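You operate a simulated robot arm through the tools that you are given. There is no shell and no other tool. Be economical: measure what you need, move in short steps, check, and stop when the job is done.

You are at the controls of a simulated two-armed robot. One attempt, no reset.

Task
Pick up the black brush with one hand, pass it to the other hand and put it on the front of the packing bench.

Only the result counts: the job must be done as asked and must still hold three seconds after the hand-in. Knocking over, shifting, dropping, spilling or breaking anything else fails it.

Robot
Two 7-joint arms with two-finger parallel grippers on one trunk, on a base that drives. Base frame: it is fixed to the floor where the robot stands at the start and does not move with it; the origin is under the middle of the robot, x ahead of it, y to its left, z up; the surface under the hand at the start is at about z = 900. Readings come in mm, degrees, newtons and seconds.
The left shoulder is at the start at [39, 101, 1161], the right one opposite. With the tool pointing down near the work surface each hand reaches from about 220 to 520 mm from the robot's upright axis, wherever it stands, measured 20 degrees to its own side. Places, roughly: front of the packing bench (80x22 cm) [-1380, -1480, 860]. Payload 2.4 kg a hand.
Tool frame (each hand has its own): the origin (TCP) lies between the finger pads and is the grasp point; the fingertips stand 24 mm ahead of it; z points along the fingers, y is the line along which they close. The gripper opens to 68 mm. The fingers are 17 mm wide and 10 mm thick; the gripper's body (40 by 70 mm) begins 41 mm behind the TCP.
Orientation is told as [roll, pitch, yaw] about the base's x, y, z axes, in that order, counted from this pose: with the fingers straight down and closing along the base's y, the tool's x points along the base's -x, its y along +y and its z along -z.

Tools
- The arms move only by the tool apply_moves. It takes "left_plan", "right_plan" or both (then of equal length, played together; a hand with none holds still); each is a list of rows, each an object of numbers (a shift or turn left out is 0, a gripper value left out holds the last): "x", "y", "z": the shift along the tool's x, y, z in units of 400 mm (1.0 is 400 mm); "ax", "ay", "az": the turn, a rotation vector about the tool's x, y, z in units of 90 degrees (1.0 is 90 degrees); "gripper": the closure, from 0 (fully open) to 1 (shut). In form: [{"x": .., "y": .., "z": .., "ax": .., "ay": .., "az": .., "gripper": ..}, ...]. A call has 1 to 12 rows; each row is the pose to reach, as a shift and turn from the pose commanded when the call began, along the tool's axes at that moment. A call with a number of a shift or a turn outside -1 to 1 is refused whole. A row lasts 0.2 s, in which the tool goes at most 50 mm and 8.6 degrees; a call with a longer step from one row to the next is refused whole, and so is a gripper value outside its range. Where a pose cannot be reached the arm comes as near as it can. A force on the tool above 40 N (or 10 N above the force at the start of the call, whichever is more), or a blocked arm, ends the call early, and 0.2 s more pass. The fingers move at their own pace (about 72 mm/s each) and stop on an object; they squeeze with about 25 N. The grip force told is the motor's: it shows also when the fingers shut on nothing. Time passes only in rows, and 0.2 s behind the last, so rows that repeat a pose let the fingers close. It gives the time, the measured TCP pose, the force on the tool (base axes), the opening and the grip force at its end, in the units of the frame above (readings bear some noise), with the torque about the TCP (base axes, N m) and any sound that the robot's microphone picked up.
- Cameras (640 x 400 px; columns grow to the right, rows downward): "scene" is now at [123.8, 15.4, 1330]; the picture's right is [0.17, -0.99, 0.00], its down [-0.47, -0.08, -0.88] and it looks along [0.86, 0.15, -0.48] (base axes); focal length 222 px, centre (320, 200). "left" rides on the left gripper at [84, -11, -75] in its tool frame; the picture's right is [0.13, 0.99, 0.00], its down [-0.60, 0.08, -0.79] and it looks along [-0.79, 0.10, 0.61] (tool axes); focal length 251 px, centre (320, 200). "right" rides on the right gripper at [84, 11, -75] in its tool frame; the picture's right is [-0.13, 0.99, 0.00], its down [-0.60, -0.08, -0.79] and it looks along [-0.79, -0.10, 0.61] (tool axes); focal length 251 px, centre (320, 200). There is no depth. A picture from a camera that has moved, and an enlarged one, comes with that camera's place and axes in the base frame and with its lens.
- get_image(camera): a new picture of that camera. It takes no simulated time.
- lift_body(by): slides the trunk up (or, below 0, down) by that many mm; the arms and the scene camera ride with it, the base frame stays. It gives what a move gives, with no picture.
- steer(legs): drives the robot by 1 to 6 legs, each [ahead, left, turn to the left] in mm, mm and degrees, along the robot's own axes; the way and the turn of a leg run together, so that a leg with both is an arc; at most 1500 mm and 180 degrees a leg. The arms and the cameras ride along, it lands a little off, and it stops where it bumps. It gives what a move gives.
- aim_head(pan, tilt): turns the head with the scene camera to pan (to the left, within 86 degrees either way) and tilt (down, from -29 to 69), counted from straight ahead of the robot. It gives what a move gives.
- close_up(camera, box): a new picture of the part [left, top, right, bottom] of that camera's present view, enlarged. It takes no simulated time.
- job_done(): hands the job in; it is judged then, once.

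Go step by step. Nothing tells you exact positions but the pictures and the camera data: compare them with the known pose of the tool, close in by small moves and look again before you grip or let go. The budget is 120 turns and 88 pictures, counting those below and the enlarged ones. Unless the task says otherwise, let go and move clear before handing in, and close with one line.

The tools are called after ">>>" as name(argument=value, ...) on one line, values as JSON. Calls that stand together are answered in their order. apply_moves: Moves the arms, as the interface text tells. Its arguments: {"type":"object","properties":{"left_plan":{"type":"array","items":{"type":"object","properties":{"x":{"type":"number"},"y":{"type":"number"},"z":{"type":"number"},"ax":{"type":"number"},"ay":{"type":"number"},"az":{"type":"number"},"gripper":{"type":"number"}}}},"right_plan":{"type":"array","items":{"type":"object","properties":{"x":{"type":"number"},"y":{"type":"number"},"z":{"type":"number"},"ax":{"type":"number"},"ay":{"type":"number"},"az":{"type":"number"},"gripper":{"type":"number"}}}}},"required":[]} The other tools are called the same way: lift_body (by) slides the trunk up or down; steer (legs) drives the base; aim_head (pan, tilt) turns the head that bears the scene camera; get_image (camera) takes a picture; close_up (camera, box) takes an enlarged picture of a part of a camera's view; job_done () hands the job in.

At the start:

```text
time_s: 0.0
left_tcp_pos: [331.7, 199.6, 1235.9]
left_tool_rot: [0.0, 0.0, 0.1]
left_force: [-0.5, -0.3, 0.3]
left_moment: [-0.03, 0.0, -0.01]
left_finger_gap: 68.0
left_gripper_force: 0.1
right_tcp_pos: [424.0, -159.8, 1167.7]
right_tool_rot: [0.0, 0.1, 0.0]
right_force: [-0.5, -0.1, -1.7]
right_moment: [-0.01, -0.01, -0.02]
right_finger_gap: 67.9
right_gripper_force: 0.3
trunk travel left (down, up): [-375.0, 475.0]
robot x, y, heading: [-0.6, 1.9, -0.2]
head pan, tilt: [9.8, 28.7]
```

scene: 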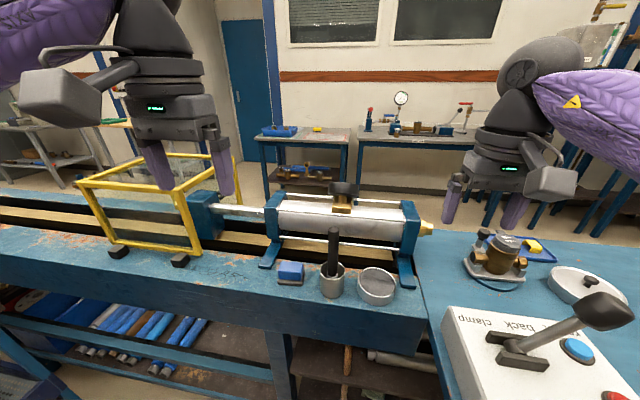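
right: 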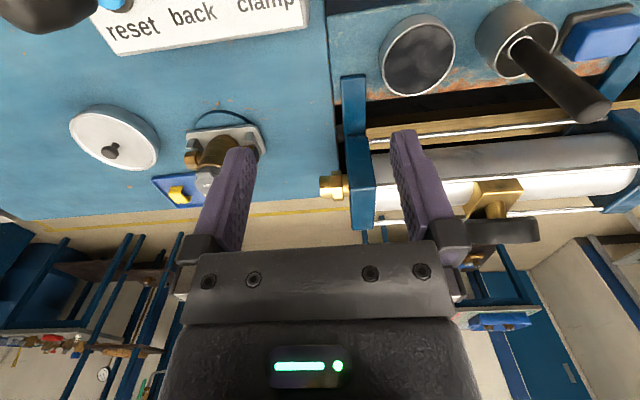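
left: 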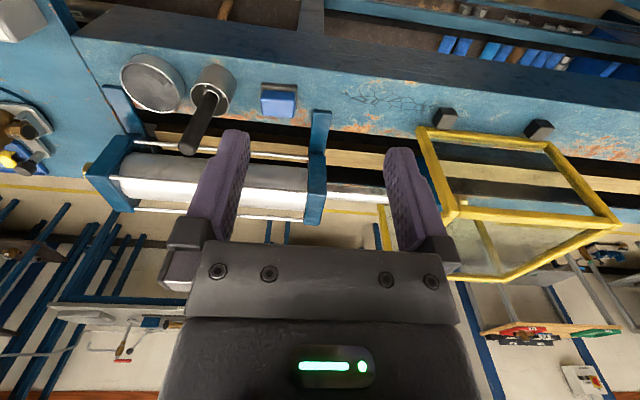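

I see a black handle standing in a metal cup near the bench edge, probably the brush. I'll enlarge the view to confirm this.

>>> close_up(camera="scene", box=[240, 180, 440, 305])

>>> close_up(camera="left", box=[80, 30, 320, 180])

>>> close_up(camera="right", box=[340, 0, 640, 188])

```text
3.20 times, centred on (340, 242) of scene
camera zoom: at [123.8, 15.4, 1330.0], right [0.17, -0.99, 0.0], down [-0.47, -0.08, -0.88], along [0.86, 0.15, -0.48], focal length 710 px, centre (256, 64)
```

zoom: 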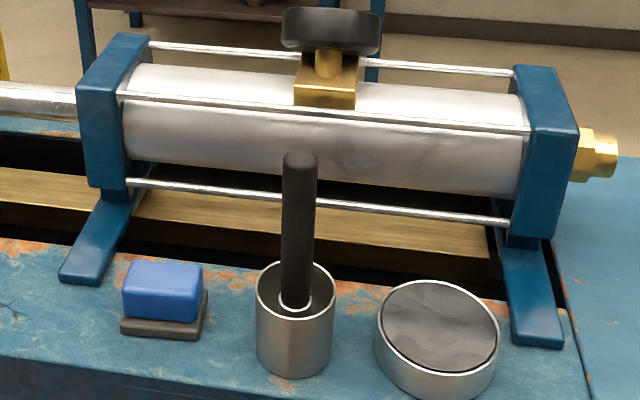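

```text
2.67 times, centred on (200, 105) of left
camera zoom: at [248.6, 187.9, 1310.6], right [-0.13, 0.99, 0.0], down [0.6, 0.08, 0.79], along [0.79, 0.1, -0.61], focal length 670 px, centre (640, 453)
```

zoom: 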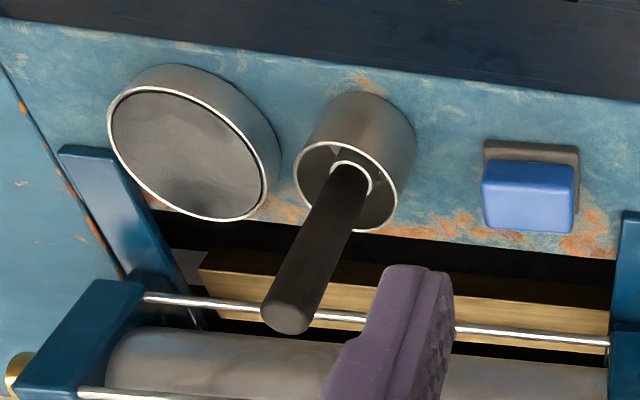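

```text
2.13 times, centred on (490, 94) of right
camera zoom: at [338.4, -147.3, 1242.6], right [0.13, 0.99, 0.0], down [0.6, -0.08, 0.79], along [0.79, -0.1, -0.61], focal length 535 px, centre (-42, 426)
```

zoom: 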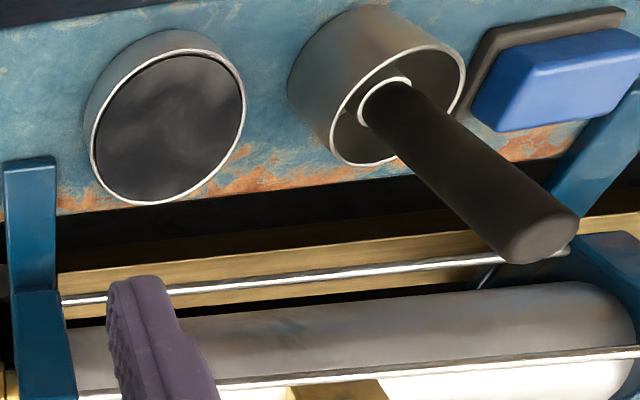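

The black brush stands handle-up in the cup, with its top near [480, 50, 1067] and the handle about 21 mm thick. I'll move the left hand above it and shift the right hand out of the way.

>>> apply_moves(left_plan=[{"x": -0.07, "y": -0.07, "z": 0.0}, {"x": -0.14, "y": -0.14, "z": 0.03}, {"x": -0.21, "y": -0.21, "z": 0.06}, {"x": -0.28, "y": -0.28, "z": 0.1}, {"x": -0.34, "y": -0.34, "z": 0.15}, {"x": -0.365, "y": -0.3725, "z": 0.19}, {"x": -0.365, "y": -0.3725, "z": 0.19}], right_plan=[{"y": -0.05}, {"y": -0.1}, {"y": -0.15}, {"y": -0.2}, {"y": -0.25}, {"y": -0.25}, {"y": -0.25}])

>>> get_image(camera="left")

>>> get_image(camera="scene")

```text
time_s: 1.6
left_tcp_pos: [453.9, 60.0, 1172.6]
left_tool_rot: [0.0, 0.0, 0.1]
left_force: [0.1, -0.7, 0.5]
left_moment: [-0.05, -0.01, 0.02]
left_finger_gap: 68.0
left_gripper_force: 0.1
left hand out of reach, approached as far as the arm can: row 5, 6, 7
right_tcp_pos: [422.8, -260.5, 1167.3]
right_tool_rot: [0.0, 0.0, 0.0]
right_force: [0.0, 0.2, 0.7]
right_moment: [0.0, 0.0, 0.01]
right_finger_gap: 67.8
right_gripper_force: 0.0
trunk travel left (down, up): [-375.0, 475.0]
robot x, y, heading: [2.2, -0.9, -0.1]
head pan, tilt: [9.8, 28.7]
```

```text
81 pictures are left
camera left: at [369.8, 49.6, 1247.4], right [-0.13, 0.99, 0.0], down [0.6, 0.08, 0.79], along [0.79, 0.1, -0.61], focal length 251 px, centre (320, 200)
```

left: 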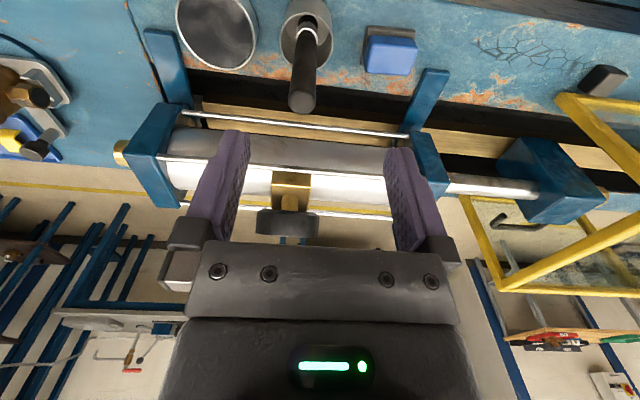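

```text
80 pictures are left
camera scene: at [123.9, 15.2, 1330.0], right [0.17, -0.99, 0.0], down [-0.47, -0.08, -0.88], along [0.86, 0.15, -0.48], focal length 222 px, centre (320, 200)
```

scene: 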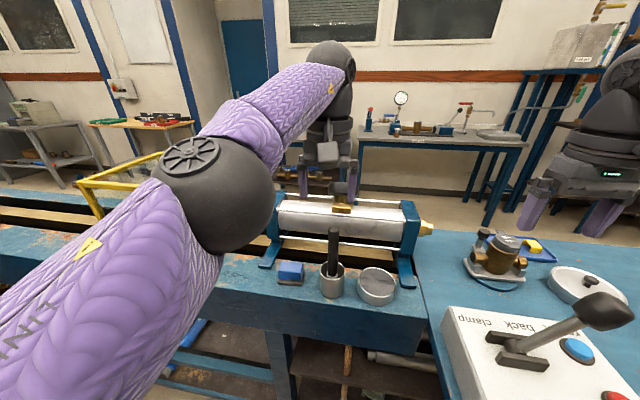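

The left arm runs out of reach at that height, so I'll raise the trunk 100 mm and bring the hand over the brush lower relative to the shoulder.

>>> lift_body(by=100)

```text
time_s: 2.9
left_tcp_pos: [444.5, 61.1, 1281.7]
left_tool_rot: [-0.1, -1.5, 0.1]
left_force: [-0.5, -0.1, 0.5]
left_moment: [0.02, -0.03, -0.01]
left_finger_gap: 68.0
left_gripper_force: 0.0
right_tcp_pos: [422.4, -260.6, 1268.2]
right_tool_rot: [0.1, 0.1, 0.0]
right_force: [0.0, -1.0, 0.4]
right_moment: [-0.01, -0.02, 0.02]
right_finger_gap: 68.2
right_gripper_force: 0.0
trunk travel left (down, up): [-475.0, 375.0]
robot x, y, heading: [1.9, 0.3, -0.0]
head pan, tilt: [9.8, 28.7]
```

>>> apply_moves(left_plan=[{"z": 0.1}, {"z": 0.2}, {"z": 0.3}, {"z": 0.37}, {"z": 0.37}])

>>> get_image(camera="left")

```text
time_s: 4.1
left_tcp_pos: [449.4, 59.5, 1133.8]
left_tool_rot: [0.1, -1.6, 0.1]
left_force: [-0.3, 0.5, 1.1]
left_moment: [0.0, -0.01, -0.04]
left_finger_gap: 67.9
left_gripper_force: 0.0
right_tcp_pos: [422.5, -259.8, 1268.1]
right_tool_rot: [0.0, 0.0, 0.0]
right_force: [0.6, 0.5, -0.7]
right_moment: [0.0, 0.02, 0.0]
right_finger_gap: 68.3
right_gripper_force: 0.0
trunk travel left (down, up): [-475.0, 375.0]
robot x, y, heading: [-2.0, 1.0, -0.1]
head pan, tilt: [9.8, 28.7]
```

```text
79 pictures are left
camera left: at [363.2, 50.1, 1206.9], right [-0.13, 0.99, 0.0], down [0.58, 0.08, 0.81], along [0.8, 0.1, -0.59], focal length 251 px, centre (320, 200)
```

left: 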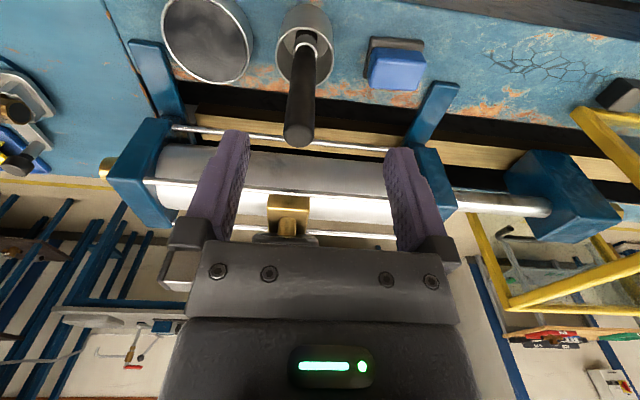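

>>> apply_moves(left_plan=[{"x": -0.04, "y": -0.012, "ay": 0.01}, {"x": -0.077, "y": -0.025, "z": 0.02, "ay": 0.018}, {"x": -0.077, "y": -0.025, "z": 0.02, "ay": 0.018}])

>>> get_image(camera="left")

```text
time_s: 4.9
left_tcp_pos: [476.0, 51.3, 1127.9]
left_tool_rot: [0.1, 0.2, 0.1]
left_force: [0.0, 0.3, -0.1]
left_moment: [-0.01, -0.04, -0.02]
left_finger_gap: 68.1
left_gripper_force: 0.1
left hand out of reach, approached as far as the arm can: row 2, 3
right_tcp_pos: [422.4, -260.0, 1266.6]
right_tool_rot: [0.0, 0.1, 0.0]
right_force: [-0.3, -0.3, 0.2]
right_moment: [-0.01, 0.0, 0.01]
right_finger_gap: 68.2
right_gripper_force: 0.1
trunk travel left (down, up): [-475.0, 375.0]
robot x, y, heading: [0.6, 0.6, -0.2]
head pan, tilt: [9.8, 28.7]
```

```text
78 pictures are left
camera left: at [392.3, 41.0, 1202.3], right [-0.13, 0.99, 0.0], down [0.6, 0.08, 0.79], along [0.79, 0.1, -0.61], focal length 251 px, centre (320, 200)
```

left: 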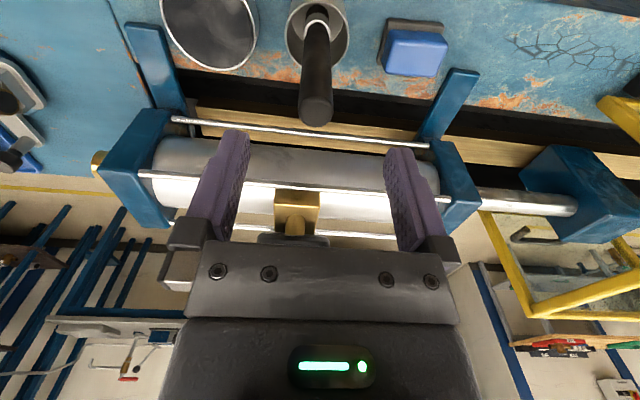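

>>> apply_moves(left_plan=[{"x": -0.005, "y": -0.004, "z": 0.06}, {"x": -0.01, "y": -0.004, "z": 0.12}, {"x": -0.01, "y": -0.004, "z": 0.16}, {"x": -0.01, "y": -0.004, "z": 0.197}, {"x": -0.01, "y": -0.004, "z": 0.197}])

>>> get_image(camera="left")

>>> get_image(camera="scene")

```text
time_s: 6.1
left_tcp_pos: [476.7, 49.9, 1046.6]
left_tool_rot: [0.0, 0.2, 0.2]
left_force: [-0.7, 0.0, 0.0]
left_moment: [0.01, 0.02, 0.03]
left_finger_gap: 68.0
left_gripper_force: 0.0
left hand out of reach, approached as far as the arm can: row 4, 5
right_tcp_pos: [420.8, -259.2, 1268.1]
right_tool_rot: [0.0, 0.0, 0.0]
right_force: [0.0, 0.6, 0.3]
right_moment: [-0.02, 0.0, -0.02]
right_finger_gap: 67.9
right_gripper_force: 0.0
trunk travel left (down, up): [-475.0, 375.0]
robot x, y, heading: [-2.0, -2.7, 0.1]
head pan, tilt: [9.8, 28.7]
```

```text
77 pictures are left
camera left: at [392.0, 40.4, 1122.5], right [-0.13, 0.99, 0.0], down [0.6, 0.08, 0.79], along [0.79, 0.1, -0.61], focal length 251 px, centre (320, 200)
```

left: 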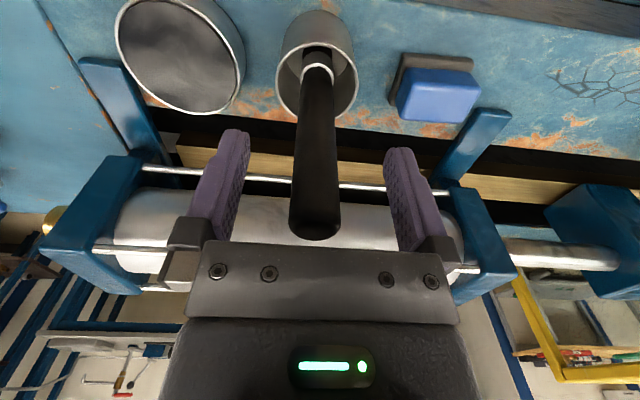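

```text
76 pictures are left
camera scene: at [111.3, 15.2, 1430.6], right [0.17, -0.99, 0.0], down [-0.47, -0.08, -0.88], along [0.86, 0.15, -0.48], focal length 222 px, centre (320, 200)
```

scene: 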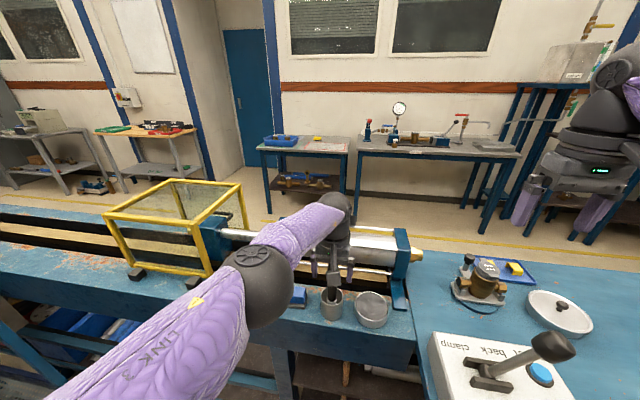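

The handle stands centred between the fingers, so I'll close on it.

>>> apply_moves(left_plan=[{"gripper": 0.3}, {"gripper": 0.6}, {"gripper": 1}, {"gripper": 1}, {"gripper": 1}])

>>> get_image(camera="left")

```text
time_s: 7.3
left_tcp_pos: [476.8, 50.4, 1048.0]
left_tool_rot: [0.0, 0.1, 0.1]
left_force: [-0.3, 0.9, -0.1]
left_moment: [0.0, -0.04, -0.02]
left_finger_gap: 20.9
left_gripper_force: 25.0
right_tcp_pos: [422.0, -259.5, 1267.5]
right_tool_rot: [0.0, 0.0, 0.0]
right_force: [0.8, 0.2, -0.5]
right_moment: [-0.02, 0.0, 0.0]
right_finger_gap: 68.2
right_gripper_force: 0.1
trunk travel left (down, up): [-475.0, 375.0]
robot x, y, heading: [1.7, -2.5, 0.1]
head pan, tilt: [9.8, 28.7]
```

```text
75 pictures are left
camera left: at [392.1, 40.5, 1122.8], right [-0.13, 0.99, 0.0], down [0.6, 0.08, 0.79], along [0.79, 0.1, -0.61], focal length 251 px, centre (320, 200)
```

left: 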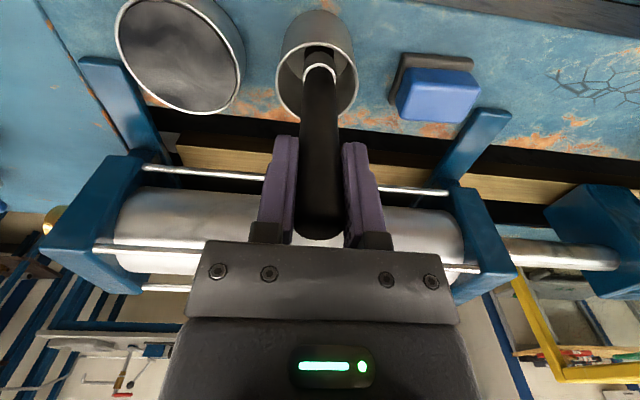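

>>> lift_body(by=120)

>>> get_image(camera="left")

>>> get_image(camera="scene")

```text
time_s: 8.8
left_tcp_pos: [474.5, 52.1, 1177.5]
left_tool_rot: [0.0, -1.1, 0.1]
left_force: [0.4, 0.4, -0.9]
left_moment: [-0.03, -0.06, 0.0]
left_finger_gap: 20.8
left_gripper_force: 25.2
right_tcp_pos: [423.0, -260.9, 1387.7]
right_tool_rot: [0.0, 0.1, -0.1]
right_force: [0.2, -0.6, 0.6]
right_moment: [-0.01, 0.03, 0.02]
right_finger_gap: 68.1
right_gripper_force: 0.1
trunk travel left (down, up): [-595.0, 255.0]
robot x, y, heading: [-2.8, -2.3, 0.2]
head pan, tilt: [9.8, 28.7]
```

```text
74 pictures are left
camera left: at [389.1, 41.2, 1250.8], right [-0.13, 0.99, 0.0], down [0.59, 0.08, 0.8], along [0.8, 0.1, -0.59], focal length 251 px, centre (320, 200)
```

left: 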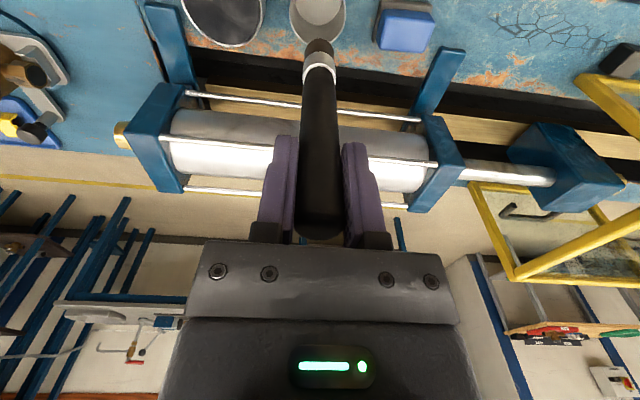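

```text
73 pictures are left
camera scene: at [103.1, 15.2, 1550.9], right [0.17, -0.99, 0.0], down [-0.47, -0.08, -0.88], along [0.86, 0.15, -0.48], focal length 222 px, centre (320, 200)
```

scene: 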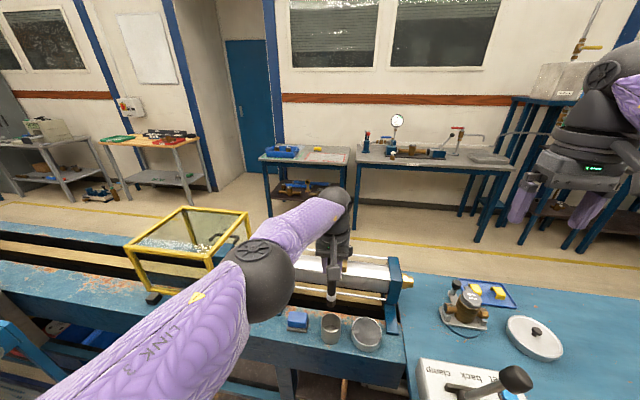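

The brush is clear of the cup. I'll pull the left hand back and turn it to point right (brush horizontal), and turn the right hand so its fingers close along x.

>>> apply_moves(left_plan=[{"x": 0.05}, {"x": 0.09, "y": 0.02, "ax": 0.09}, {"x": 0.12, "y": 0.04, "ax": 0.18}, {"x": 0.15, "y": 0.07, "z": -0.01, "ax": 0.27}, {"x": 0.18, "y": 0.1, "z": -0.02, "ax": 0.36}, {"x": 0.21, "y": 0.13, "z": -0.03, "ax": 0.45}, {"x": 0.24, "y": 0.16, "z": -0.04, "ax": 0.54}, {"x": 0.26, "y": 0.19, "z": -0.05, "ax": 0.63}, {"x": 0.275, "y": 0.21, "z": -0.05, "ax": 0.72}, {"x": 0.275, "y": 0.225, "z": -0.05, "ax": 0.81}, {"x": 0.275, "y": 0.225, "z": -0.05, "ax": 0.9}, {"x": 0.275, "y": 0.225, "z": -0.05, "ax": 0.99}], right_plan=[{"x": 0.02}, {"x": 0.04, "az": -0.09}, {"x": 0.06, "az": -0.18}, {"x": 0.08, "az": -0.27}, {"x": 0.1, "az": -0.36}, {"x": 0.12, "az": -0.45}, {"x": 0.14, "az": -0.54}, {"x": 0.16, "az": -0.63}, {"x": 0.175, "az": -0.72}, {"x": 0.175, "az": -0.81}, {"x": 0.175, "az": -0.9}, {"x": 0.175, "az": -0.99}])

>>> get_image(camera="scene")

>>> get_image(camera="left")

```text
time_s: 11.4
left_tcp_pos: [362.8, 141.0, 1194.4]
left_tool_rot: [-89.2, -0.7, 0.0]
left_force: [0.2, -0.1, -0.6]
left_moment: [0.04, 0.01, -0.01]
left_finger_gap: 20.4
left_gripper_force: 25.3
right_tcp_pos: [210.7, -115.8, 1349.0]
right_tool_rot: [0.1, 0.1, 89.3]
right_force: [0.4, 0.3, -0.2]
right_moment: [0.04, 0.03, 0.02]
right_finger_gap: 68.1
right_gripper_force: 0.0
right hand out of reach, approached as far as the arm can: row 3, 4, 5, 6, 7, 8, 9, 10, 11, 12
trunk travel left (down, up): [-595.0, 255.0]
robot x, y, heading: [-1.2, -0.6, -0.0]
head pan, tilt: [9.8, 28.7]
```

```text
72 pictures are left
camera scene: at [103.4, 14.8, 1550.9], right [0.17, -0.99, 0.0], down [-0.47, -0.08, -0.88], along [0.86, 0.15, -0.48], focal length 222 px, centre (320, 200)
```

scene: 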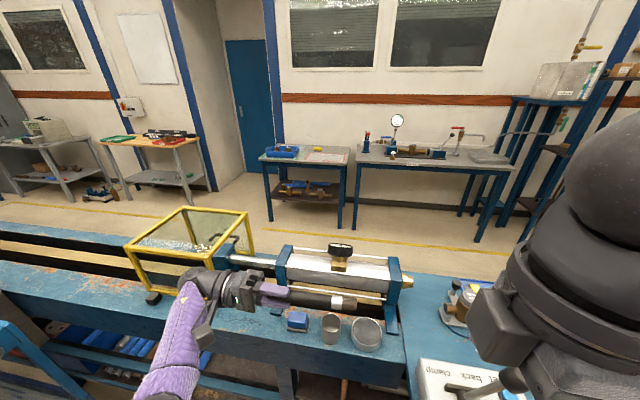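

```text
71 pictures are left
camera left: at [279.5, 216.2, 1204.8], right [-0.11, 0.01, -0.99], down [0.6, 0.79, -0.06], along [0.79, -0.61, -0.1], focal length 251 px, centre (320, 200)
```

left: 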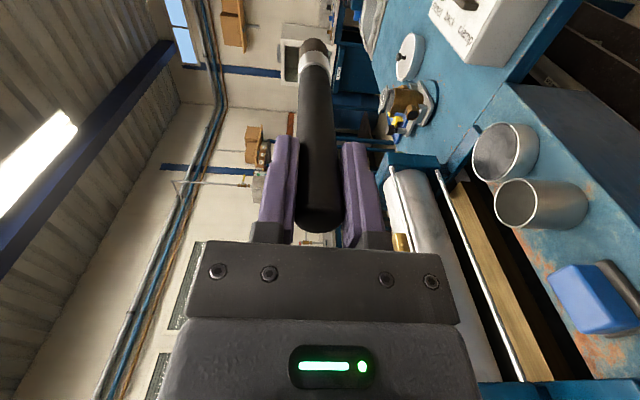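

The left hand holds the brush horizontally. The right hand was out of reach at that height, so I'll lower it.

>>> apply_moves(right_plan=[{"z": 0.06}, {"z": 0.12}, {"z": 0.18}, {"z": 0.24}, {"z": 0.3}, {"z": 0.34}, {"z": 0.34}, {"z": 0.34}])

>>> get_image(camera="scene")

```text
time_s: 13.2
left_tcp_pos: [363.4, 142.1, 1195.5]
left_tool_rot: [-89.3, -1.0, 0.1]
left_force: [0.0, -0.1, -1.1]
left_moment: [0.01, 0.0, 0.0]
left_finger_gap: 20.8
left_gripper_force: 25.1
right_tcp_pos: [205.8, -102.4, 1233.2]
right_tool_rot: [-0.1, 0.1, 89.0]
right_force: [-0.7, 0.3, 0.0]
right_moment: [0.03, 0.03, 0.0]
right_finger_gap: 68.1
right_gripper_force: 0.0
right hand out of reach, approached as far as the arm can: row 5, 6, 7, 8
trunk travel left (down, up): [-595.0, 255.0]
robot x, y, heading: [-1.1, -1.6, 0.2]
head pan, tilt: [9.8, 28.7]
```

```text
70 pictures are left
camera scene: at [102.6, 15.1, 1551.0], right [0.17, -0.99, 0.0], down [-0.47, -0.08, -0.88], along [0.86, 0.15, -0.48], focal length 222 px, centre (320, 200)
```

scene: 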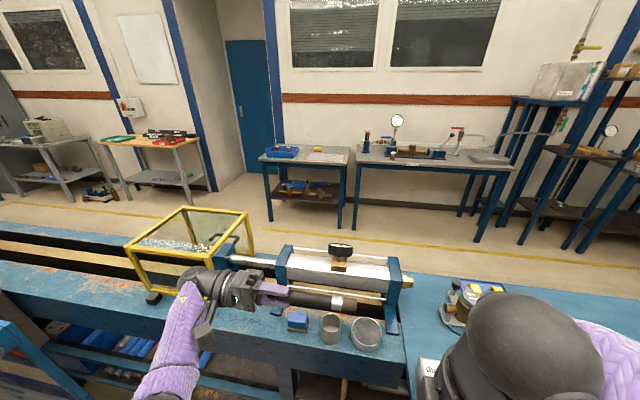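

>>> apply_moves(right_plan=[{"y": -0.1}, {"y": -0.2}, {"y": -0.3}, {"y": -0.3}])

```text
time_s: 14.2
left_tcp_pos: [364.4, 142.3, 1196.0]
left_tool_rot: [-89.2, -1.1, 0.1]
left_force: [0.1, -0.1, -0.6]
left_moment: [0.02, 0.01, -0.02]
left_finger_gap: 21.0
left_gripper_force: 25.3
right_tcp_pos: [217.1, -87.1, 1240.3]
right_tool_rot: [0.0, -0.1, 89.2]
right_force: [0.2, -0.2, -0.3]
right_moment: [-0.02, 0.0, 0.0]
right_finger_gap: 68.1
right_gripper_force: 0.0
right hand out of reach, approached as far as the arm can: row 1, 2, 3, 4
trunk travel left (down, up): [-595.0, 255.0]
robot x, y, heading: [0.9, 0.4, 0.1]
head pan, tilt: [9.8, 28.7]
```

Yaw +90 limits the right arm, so I'll turn it back and try yaw -90 instead.

>>> apply_moves(right_plan=[{"x": 0.02, "az": 0.09}, {"x": 0.05, "y": -0.03, "az": 0.18}, {"x": 0.08, "y": -0.07, "az": 0.27}, {"x": 0.11, "y": -0.11, "az": 0.36}, {"x": 0.14, "y": -0.15, "az": 0.45}, {"x": 0.17, "y": -0.19, "az": 0.54}, {"x": 0.2, "y": -0.24, "az": 0.63}, {"x": 0.23, "y": -0.29, "az": 0.72}, {"x": 0.26, "y": -0.34, "az": 0.81}, {"x": 0.28, "y": -0.38, "az": 0.9}, {"x": 0.28, "y": -0.4, "az": 0.99}, {"x": 0.28, "y": -0.4, "az": 0.99}])

>>> apply_moves(right_plan=[{"az": 0.09}, {"az": 0.18}, {"az": 0.27}, {"az": 0.36}, {"az": 0.45}, {"az": 0.54}, {"az": 0.63}, {"az": 0.72}, {"az": 0.81}, {"az": 0.9}, {"az": 0.99}, {"az": 0.99}])

>>> get_image(camera="scene")

```text
time_s: 16.8
left_tcp_pos: [363.4, 142.2, 1194.8]
left_tool_rot: [-89.2, -0.9, 0.0]
left_force: [-0.1, 0.6, 0.2]
left_moment: [0.05, 0.0, 0.02]
left_finger_gap: 20.8
left_gripper_force: 24.7
right_tcp_pos: [375.7, -202.6, 1244.4]
right_tool_rot: [0.1, 0.0, -0.1]
right_force: [0.2, 0.2, 0.9]
right_moment: [0.0, 0.04, -0.01]
right_finger_gap: 68.1
right_gripper_force: 0.1
trunk travel left (down, up): [-595.0, 255.0]
robot x, y, heading: [-0.5, 1.9, -0.0]
head pan, tilt: [9.8, 28.7]
```

```text
time_s: 19.4
left_tcp_pos: [363.1, 141.4, 1195.5]
left_tool_rot: [-89.2, -1.0, 0.1]
left_force: [-0.1, 0.5, 0.4]
left_moment: [0.07, -0.01, 0.01]
left_finger_gap: 20.9
left_gripper_force: 24.7
right_tcp_pos: [375.1, -202.3, 1244.7]
right_tool_rot: [0.0, 0.0, -89.2]
right_force: [0.2, -0.6, 0.8]
right_moment: [0.0, -0.03, -0.03]
right_finger_gap: 68.0
right_gripper_force: 0.0
trunk travel left (down, up): [-595.0, 255.0]
robot x, y, heading: [0.3, -3.2, -0.1]
head pan, tilt: [9.8, 28.7]
```

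```text
69 pictures are left
camera scene: at [102.8, 15.4, 1551.0], right [0.17, -0.99, 0.0], down [-0.47, -0.08, -0.88], along [0.86, 0.15, -0.48], focal length 222 px, centre (320, 200)
```

scene: 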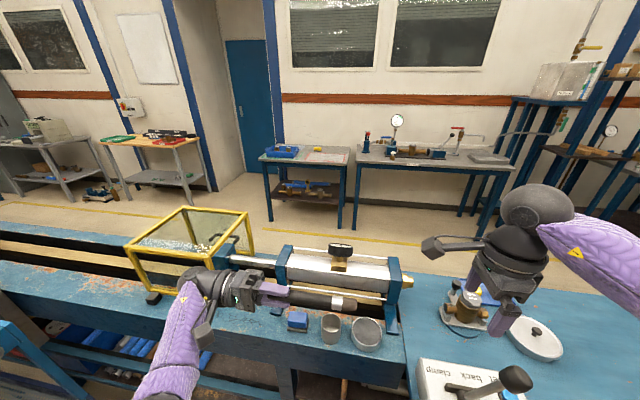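

Yaw -90 works. I'll move the left hand 60 mm to the right and bring the right hand above the brush's handle.

>>> apply_moves(right_plan=[{"z": -0.06}, {"z": -0.12}, {"x": 0.1, "y": -0.01, "z": -0.13}, {"x": 0.2, "y": -0.02, "z": -0.13}, {"x": 0.3, "y": -0.025, "z": -0.13}, {"x": 0.4, "y": -0.025, "z": -0.13}, {"x": 0.51, "y": -0.025, "z": -0.13}, {"x": 0.51, "y": -0.025, "z": -0.13}], left_plan=[{"z": 0.05}, {"z": 0.1}, {"z": 0.15}, {"z": 0.15}, {"z": 0.15}, {"z": 0.15}, {"z": 0.15}, {"z": 0.15}])

>>> get_image(camera="scene")

>>> get_image(camera="right")

>>> get_image(camera="left")

```text
time_s: 21.2
left_tcp_pos: [362.8, 80.0, 1195.8]
left_tool_rot: [-89.2, -1.1, 0.1]
left_force: [-0.1, -0.4, -0.2]
left_moment: [0.05, 0.01, -0.01]
left_finger_gap: 20.8
left_gripper_force: 25.2
right_tcp_pos: [363.3, 0.7, 1298.3]
right_tool_rot: [0.0, 0.0, -89.1]
right_force: [-1.1, -0.8, 0.4]
right_moment: [0.04, 0.0, -0.03]
right_finger_gap: 68.4
right_gripper_force: 0.0
trunk travel left (down, up): [-595.0, 255.0]
robot x, y, heading: [4.8, 0.1, -0.1]
head pan, tilt: [9.8, 28.7]
```

```text
68 pictures are left
camera scene: at [102.9, 14.8, 1551.0], right [0.17, -0.99, 0.0], down [-0.47, -0.08, -0.88], along [0.86, 0.15, -0.48], focal length 222 px, centre (320, 200)
```

scene: 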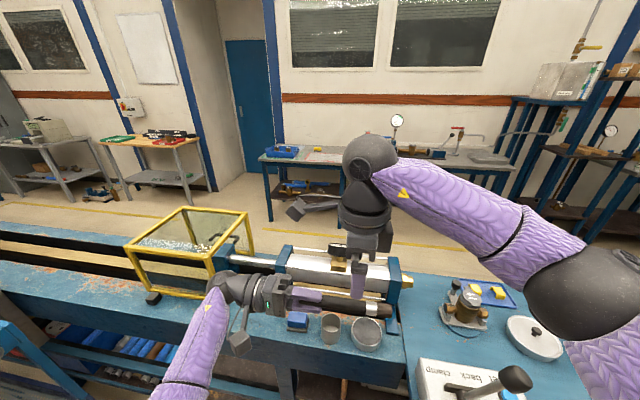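

```text
67 pictures are left
camera right: at [373.2, 86.2, 1373.0], right [0.99, -0.11, 0.0], down [-0.07, -0.61, 0.79], along [-0.09, -0.79, -0.61], focal length 251 px, centre (320, 200)
```

right: 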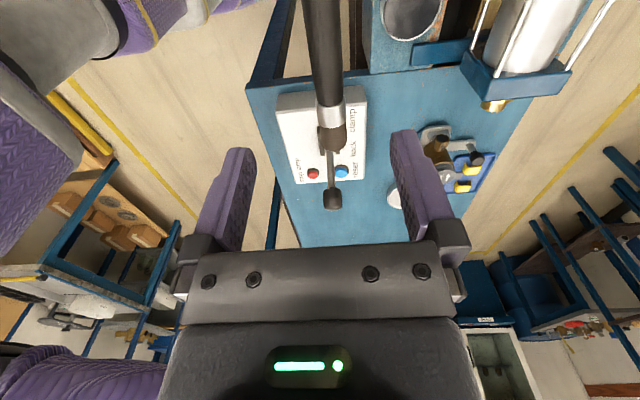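

```text
66 pictures are left
camera left: at [279.1, 156.0, 1205.1], right [-0.11, 0.01, -0.99], down [0.6, 0.8, -0.06], along [0.79, -0.61, -0.1], focal length 251 px, centre (320, 200)
```

left: 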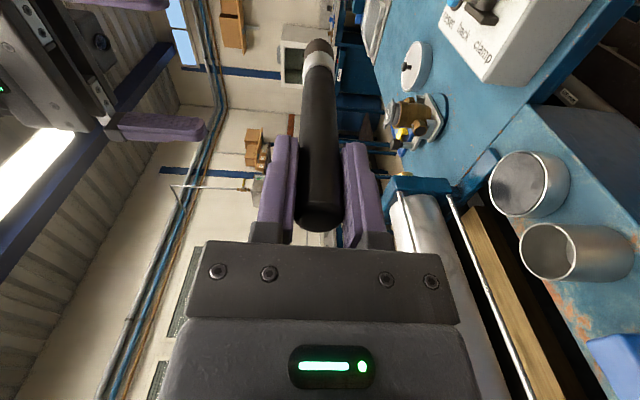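

>>> close_up(camera="scene", box=[260, 220, 420, 320])

>>> close_up(camera="right", box=[220, 0, 460, 150])

```text
4.00 times, centred on (340, 270) of scene
camera zoom: at [102.9, 14.8, 1551.0], right [0.17, -0.99, 0.0], down [-0.47, -0.08, -0.88], along [0.86, 0.15, -0.48], focal length 888 px, centre (240, -80)
```

zoom: 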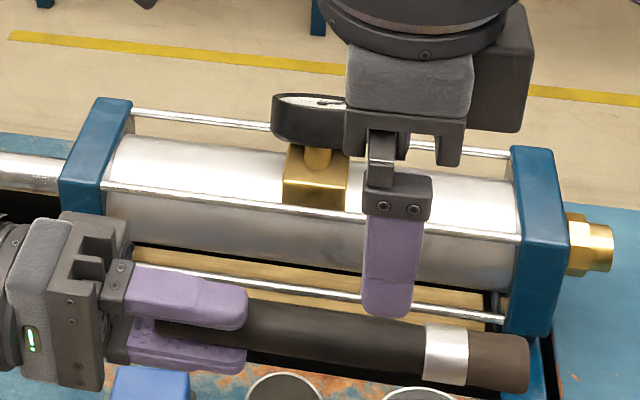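

```text
2.67 times, centred on (340, 75) of right
camera zoom: at [373.2, 86.2, 1373.0], right [0.99, -0.11, 0.0], down [-0.07, -0.61, 0.79], along [-0.09, -0.79, -0.61], focal length 670 px, centre (267, 533)
```

zoom: 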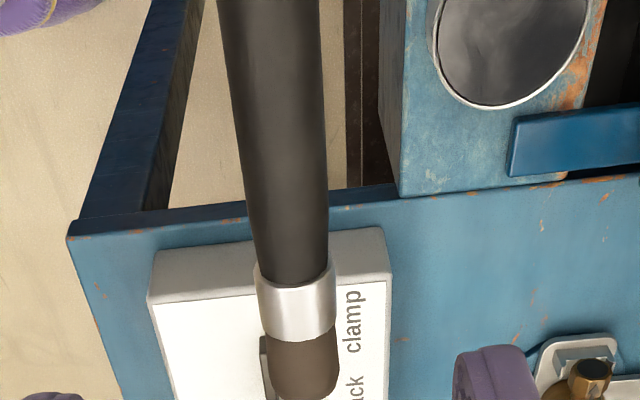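

The brush axis runs at x≈368, z≈1196, and the bare handle reaches y≈-20. I'll lower the right hand over it at y≈0.

>>> apply_moves(right_plan=[{"y": 0.01, "z": 0.06}, {"y": 0.01, "z": 0.12}, {"y": 0.01, "z": 0.18}, {"y": 0.01, "z": 0.22}, {"y": 0.01, "z": 0.255}, {"y": 0.01, "z": 0.255}])

>>> get_image(camera="right")

>>> close_up(camera="scene", box=[260, 220, 420, 320])

>>> get_image(camera="left")

```text
time_s: 22.6
left_tcp_pos: [363.6, 82.4, 1194.7]
left_tool_rot: [-89.2, -1.0, 0.1]
left_force: [-0.4, -0.7, 0.4]
left_moment: [0.01, 0.03, 0.0]
left_finger_gap: 20.8
left_gripper_force: 24.9
right_tcp_pos: [366.1, 2.3, 1194.4]
right_tool_rot: [0.0, 0.0, -89.1]
right_force: [-0.6, 1.1, 0.3]
right_moment: [0.03, 0.02, 0.0]
right_finger_gap: 68.0
right_gripper_force: 0.0
trunk travel left (down, up): [-595.0, 255.0]
robot x, y, heading: [2.3, 1.7, -0.0]
head pan, tilt: [9.8, 28.7]
```

```text
63 pictures are left
camera right: at [374.8, 88.0, 1269.7], right [0.99, -0.11, 0.0], down [-0.07, -0.61, 0.79], along [-0.09, -0.79, -0.61], focal length 251 px, centre (320, 200)
```

right: 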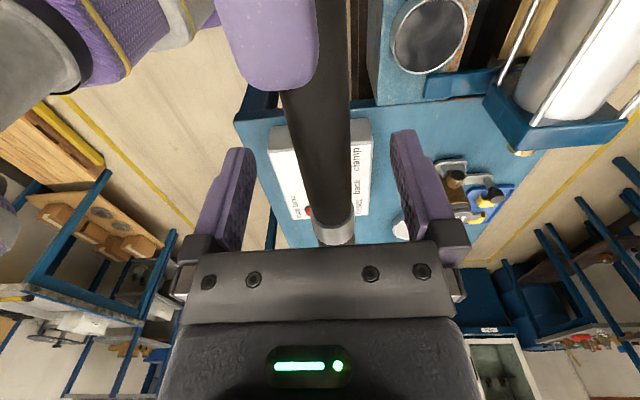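

```text
4.00 times, centred on (340, 270) of scene
camera zoom: at [102.8, 15.5, 1551.0], right [0.17, -0.99, 0.0], down [-0.47, -0.08, -0.88], along [0.86, 0.15, -0.48], focal length 888 px, centre (240, -80)
```

zoom: 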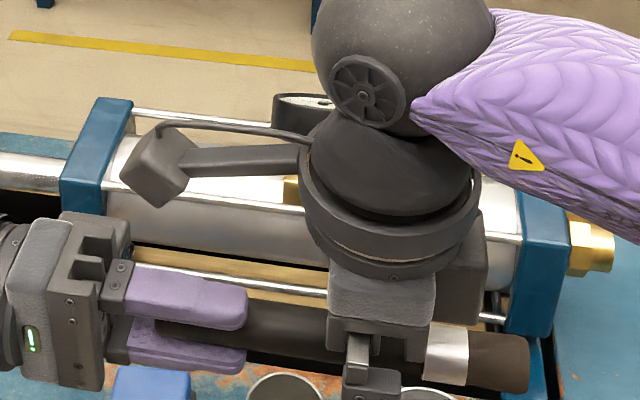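

```text
61 pictures are left
camera left: at [279.0, 156.6, 1205.0], right [-0.11, 0.01, -0.99], down [0.6, 0.8, -0.06], along [0.79, -0.61, -0.1], focal length 251 px, centre (320, 200)
```

left: 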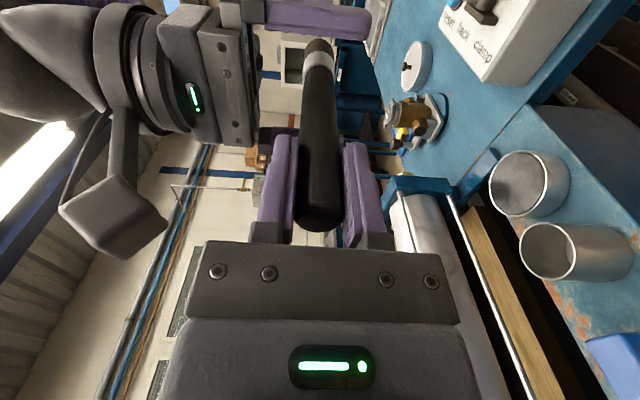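

The handle is centred between the right fingers. I'll close the right hand.

>>> apply_moves(right_plan=[{"gripper": 0.3}, {"gripper": 0.6}, {"gripper": 1}, {"gripper": 1}, {"gripper": 1}, {"gripper": 1}])

>>> get_image(camera="right")

```text
time_s: 24.0
left_tcp_pos: [363.2, 81.2, 1194.6]
left_tool_rot: [-89.2, -1.2, 0.2]
left_force: [-16.9, 1.2, 3.8]
left_moment: [-0.36, -0.04, -0.81]
left_finger_gap: 20.8
left_gripper_force: 24.8
right_tcp_pos: [365.9, 3.2, 1194.0]
right_tool_rot: [-0.1, 0.0, -89.0]
right_force: [17.3, -0.6, -3.4]
right_moment: [0.02, 0.0, -0.57]
right_finger_gap: 20.8
right_gripper_force: 25.0
trunk travel left (down, up): [-595.0, 255.0]
robot x, y, heading: [0.8, 4.6, 0.0]
head pan, tilt: [9.8, 28.7]
```

```text
60 pictures are left
camera right: at [375.0, 87.9, 1269.9], right [0.99, -0.11, 0.0], down [-0.07, -0.6, 0.79], along [-0.09, -0.79, -0.61], focal length 251 px, centre (320, 200)
```

right: 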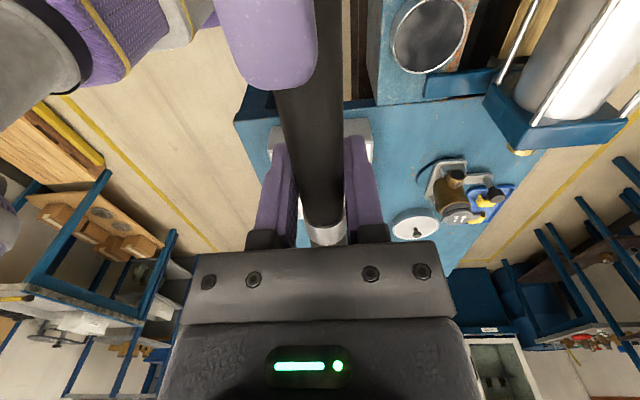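

>>> apply_moves(left_plan=[{"gripper": 0.5}, {"gripper": 0.5}, {"gripper": 0.5}])

>>> apply_moves(left_plan=[{"z": -0.06}, {"z": -0.15}, {"z": -0.25}, {"z": -0.35}, {"z": -0.4}, {"z": -0.4}])

>>> get_image(camera="scene")

>>> get_image(camera="right")

```text
time_s: 24.8
left_tcp_pos: [363.4, 82.1, 1194.3]
left_tool_rot: [-89.2, -1.2, 0.1]
left_force: [-0.5, 0.6, -0.2]
left_moment: [0.03, -0.01, -0.03]
left_finger_gap: 33.9
left_gripper_force: 0.1
right_tcp_pos: [365.1, 1.7, 1193.8]
right_tool_rot: [0.0, 0.0, -89.0]
right_force: [0.9, -0.6, 0.7]
right_moment: [0.02, 0.01, 0.03]
right_finger_gap: 20.7
right_gripper_force: 24.7
trunk travel left (down, up): [-595.0, 255.0]
robot x, y, heading: [0.9, -0.6, -0.0]
head pan, tilt: [9.8, 28.7]
```

```text
time_s: 26.2
left_tcp_pos: [345.7, 220.9, 1220.4]
left_tool_rot: [-89.1, -1.0, 0.1]
left_force: [0.9, -0.8, 0.0]
left_moment: [0.05, -0.01, 0.0]
left_finger_gap: 33.9
left_gripper_force: 0.1
left hand out of reach, approached as far as the arm can: row 3, 4, 5, 6
right_tcp_pos: [365.3, 2.2, 1194.2]
right_tool_rot: [0.0, 0.0, -89.1]
right_force: [-0.3, 0.6, -0.2]
right_moment: [-0.02, 0.0, -0.02]
right_finger_gap: 20.4
right_gripper_force: 25.0
trunk travel left (down, up): [-595.0, 255.0]
robot x, y, heading: [2.6, -1.5, 0.0]
head pan, tilt: [9.8, 28.7]
```

```text
59 pictures are left
camera scene: at [102.9, 15.4, 1551.0], right [0.17, -0.99, 0.0], down [-0.47, -0.08, -0.88], along [0.86, 0.15, -0.48], focal length 222 px, centre (320, 200)
```

scene: 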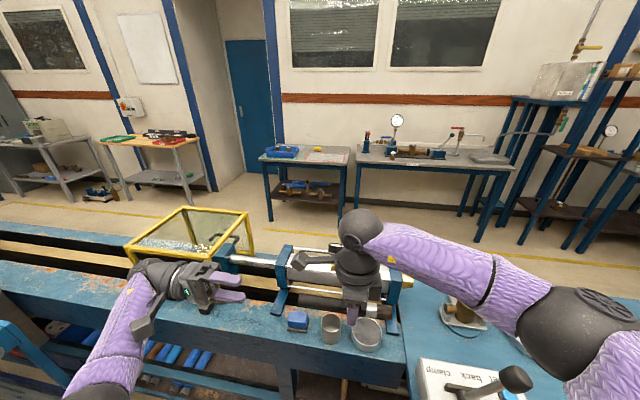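

```text
58 pictures are left
camera right: at [374.9, 87.9, 1269.9], right [0.99, -0.11, 0.0], down [-0.07, -0.61, 0.79], along [-0.09, -0.79, -0.61], focal length 251 px, centre (320, 200)
```

right: 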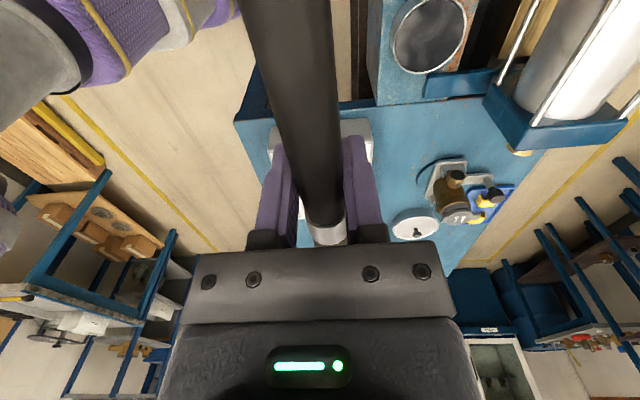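

The right hand alone now holds the brush. I'll tuck both arms and look round to plan the drive.

>>> apply_moves(left_plan=[{"x": 0.015, "ax": -0.09}, {"x": 0.03, "ax": -0.18}, {"x": 0.045, "ax": -0.27}, {"x": 0.06, "ax": -0.36}, {"x": 0.075, "ax": -0.45}, {"x": 0.09, "ax": -0.54}, {"x": 0.105, "ax": -0.63}, {"x": 0.12, "ax": -0.72}, {"x": 0.135, "ax": -0.81}, {"x": 0.15, "ax": -0.9}, {"x": 0.15, "ax": -0.99}, {"x": 0.15, "ax": -0.99}], right_plan=[{"z": -0.04}, {"x": -0.03, "y": -0.02, "z": -0.07}, {"x": -0.06, "y": -0.04, "z": -0.09}, {"x": -0.09, "y": -0.06, "z": -0.09}, {"x": -0.12, "y": -0.08, "z": -0.09}, {"x": -0.15, "y": -0.1, "z": -0.09}, {"x": -0.18, "y": -0.12, "z": -0.09}, {"x": -0.21, "y": -0.14, "z": -0.09}, {"x": -0.24, "y": -0.16, "z": -0.09}, {"x": -0.25, "y": -0.18, "z": -0.09}, {"x": -0.25, "y": -0.2, "z": -0.09}, {"x": -0.25, "y": -0.2, "z": -0.09}])

>>> aim_head(pan=-86, tilt=25)

>>> get_image(camera="scene")

>>> aim_head(pan=86, tilt=25)

>>> get_image(camera="scene")

```text
time_s: 28.8
left_tcp_pos: [284.8, 220.2, 1218.8]
left_tool_rot: [-0.1, -1.2, 0.2]
left_force: [0.1, 0.6, -1.5]
left_moment: [0.02, 0.02, -0.01]
left_finger_gap: 33.7
left_gripper_force: 0.1
right_tcp_pos: [287.9, -99.3, 1230.8]
right_tool_rot: [0.0, 0.0, -89.1]
right_force: [-0.8, 1.3, 0.1]
right_moment: [-0.02, -0.02, 0.02]
right_finger_gap: 20.5
right_gripper_force: 25.3
trunk travel left (down, up): [-595.0, 255.0]
robot x, y, heading: [-2.1, 1.0, -0.2]
head pan, tilt: [9.8, 28.7]
```

```text
time_s: 30.5
left_tcp_pos: [284.0, 220.7, 1219.7]
left_tool_rot: [-0.1, -1.1, 0.1]
left_force: [-0.3, 0.1, 0.1]
left_moment: [-0.01, -0.01, -0.02]
left_finger_gap: 34.1
left_gripper_force: 0.0
right_tcp_pos: [289.3, -98.9, 1230.0]
right_tool_rot: [0.0, -0.1, -89.0]
right_force: [-0.3, -0.3, -1.3]
right_moment: [-0.01, 0.03, -0.05]
right_finger_gap: 20.3
right_gripper_force: 25.4
trunk travel left (down, up): [-595.0, 255.0]
robot x, y, heading: [1.3, -0.4, 0.0]
head pan, tilt: [-85.9, 25.0]
```

```text
57 pictures are left
camera scene: at [19.7, -92.0, 1556.9], right [-1.0, -0.07, 0.0], down [-0.03, 0.42, -0.91], along [0.06, -0.9, -0.42], focal length 222 px, centre (320, 200)
```

scene: 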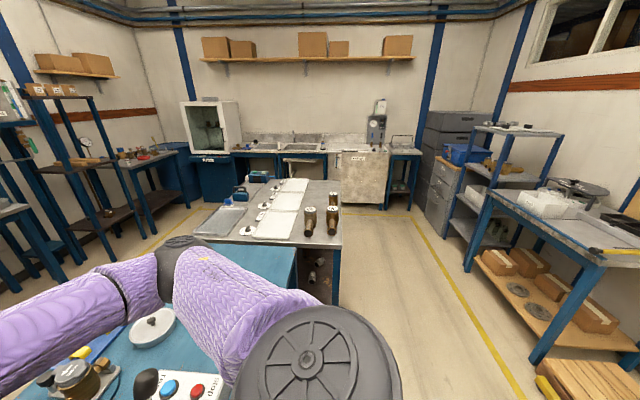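

```text
time_s: 33.1
left_tcp_pos: [284.9, 219.1, 1217.1]
left_tool_rot: [-0.1, -1.2, 0.1]
left_force: [0.2, -0.6, -0.2]
left_moment: [0.01, 0.01, -0.01]
left_finger_gap: 33.8
left_gripper_force: 0.0
right_tcp_pos: [288.5, -99.7, 1230.4]
right_tool_rot: [0.0, -0.1, -89.1]
right_force: [-0.4, 0.5, -0.9]
right_moment: [0.01, -0.01, 0.0]
right_finger_gap: 20.3
right_gripper_force: 25.2
trunk travel left (down, up): [-595.0, 255.0]
robot x, y, heading: [-1.5, -1.4, -0.0]
head pan, tilt: [85.9, 25.0]
```

```text
56 pictures are left
camera scene: at [19.7, 91.9, 1556.9], right [1.0, -0.07, 0.0], down [-0.03, -0.42, -0.91], along [0.06, 0.9, -0.42], focal length 222 px, centre (320, 200)
```

scene: 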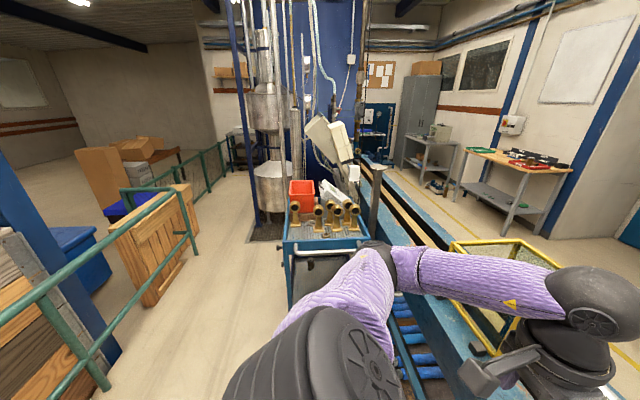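

The packing bench's front edge runs along y at about x=-1240, and the robot must face -x there. I'll back off from this bench first and turn right.

>>> steer(legs=[[-500, 0, 0]])

>>> steer(legs=[[0, 0, -90]])

>>> aim_head(pan=-30, tilt=28)

>>> get_image(camera="scene")

```text
time_s: 36.1
left_tcp_pos: [-226.4, 219.8, 1219.5]
left_tool_rot: [0.0, -1.1, -0.3]
left_force: [-0.5, -0.2, 0.2]
left_moment: [-0.01, 0.0, 0.0]
left_finger_gap: 33.8
left_gripper_force: 0.1
right_tcp_pos: [-225.1, -99.9, 1229.8]
right_tool_rot: [0.0, 0.0, -89.5]
right_force: [-0.4, -1.1, -0.1]
right_moment: [-0.04, -0.03, -0.02]
right_finger_gap: 20.4
right_gripper_force: 24.9
trunk travel left (down, up): [-595.0, 255.0]
robot x, y, heading: [-511.8, 2.0, -0.5]
head pan, tilt: [85.9, 25.0]
```

```text
time_s: 40.4
left_tcp_pos: [-299.3, -288.3, 1220.4]
left_tool_rot: [-0.1, -1.1, -91.2]
left_force: [0.1, -0.6, 0.7]
left_moment: [0.0, -0.01, 0.01]
left_finger_gap: 34.1
left_gripper_force: 0.0
right_tcp_pos: [-619.9, -284.0, 1229.0]
right_tool_rot: [0.0, 0.0, 179.6]
right_force: [-1.4, 0.0, -0.6]
right_moment: [-0.01, 0.02, -0.01]
right_finger_gap: 20.3
right_gripper_force: 25.0
trunk travel left (down, up): [-595.0, 255.0]
robot x, y, heading: [-511.8, 2.4, -91.2]
head pan, tilt: [85.9, 25.0]
```

```text
time_s: 42.4
left_tcp_pos: [-298.7, -288.5, 1219.0]
left_tool_rot: [0.0, -1.1, -91.2]
left_force: [0.0, 0.5, -0.9]
left_moment: [0.03, 0.02, 0.02]
left_finger_gap: 33.9
left_gripper_force: 0.0
right_tcp_pos: [-618.6, -283.8, 1229.5]
right_tool_rot: [0.0, 0.0, 179.6]
right_force: [1.0, 0.4, 0.1]
right_moment: [0.03, 0.02, -0.04]
right_finger_gap: 20.5
right_gripper_force: 24.8
trunk travel left (down, up): [-595.0, 255.0]
robot x, y, heading: [-512.3, 2.3, -91.2]
head pan, tilt: [-30.0, 28.0]
```

```text
55 pictures are left
camera scene: at [-561.4, -90.6, 1552.0], right [-0.85, 0.52, 0.0], down [0.24, 0.4, -0.88], along [-0.46, -0.75, -0.47], focal length 222 px, centre (320, 200)
```

scene: 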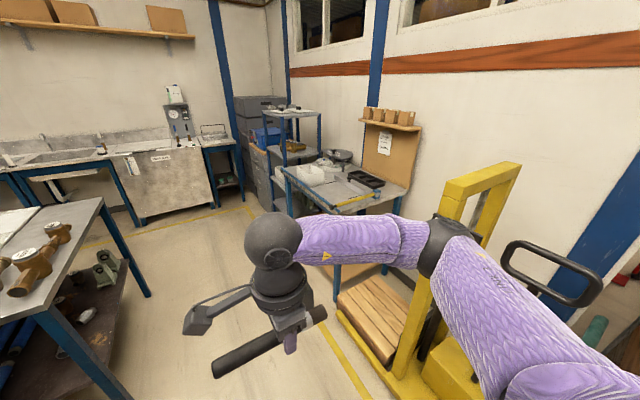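

>>> steer(legs=[[750, -70, 0], [750, 0, 1]])

>>> aim_head(pan=-70, tilt=35)

>>> get_image(camera="scene")

```text
time_s: 50.1
left_tcp_pos: [-400.6, -1782.8, 1218.9]
left_tool_rot: [-0.1, -1.2, -90.9]
left_force: [0.4, -1.0, 0.3]
left_moment: [0.01, 0.02, 0.02]
left_finger_gap: 34.1
left_gripper_force: 0.1
right_tcp_pos: [-719.7, -1782.3, 1230.5]
right_tool_rot: [0.0, 0.0, 179.8]
right_force: [-0.2, 0.2, -0.2]
right_moment: [0.02, 0.02, 0.03]
right_finger_gap: 20.3
right_gripper_force: 25.3
trunk travel left (down, up): [-595.0, 255.0]
robot x, y, heading: [-617.1, -1496.8, -91.1]
head pan, tilt: [-30.0, 28.0]
```

```text
time_s: 51.2
left_tcp_pos: [-401.3, -1784.0, 1218.9]
left_tool_rot: [-0.1, -1.1, -91.0]
left_force: [-0.1, -0.2, 0.2]
left_moment: [-0.01, 0.0, -0.04]
left_finger_gap: 34.1
left_gripper_force: 0.0
right_tcp_pos: [-720.3, -1781.9, 1230.0]
right_tool_rot: [0.1, 0.1, 179.8]
right_force: [0.1, -0.2, -0.6]
right_moment: [0.01, -0.01, -0.03]
right_finger_gap: 20.8
right_gripper_force: 25.1
trunk travel left (down, up): [-595.0, 255.0]
robot x, y, heading: [-614.8, -1494.4, -90.9]
head pan, tilt: [-70.0, 35.0]
```

```text
54 pictures are left
camera scene: at [-700.4, -1538.2, 1541.1], right [-0.33, 0.95, 0.0], down [0.54, 0.19, -0.82], along [-0.77, -0.27, -0.57], focal length 222 px, centre (320, 200)
```

scene: 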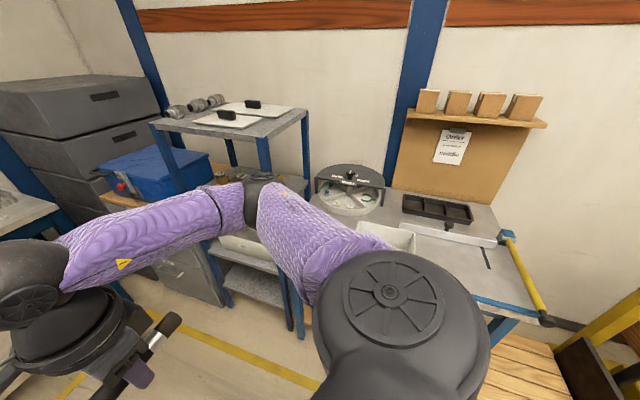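

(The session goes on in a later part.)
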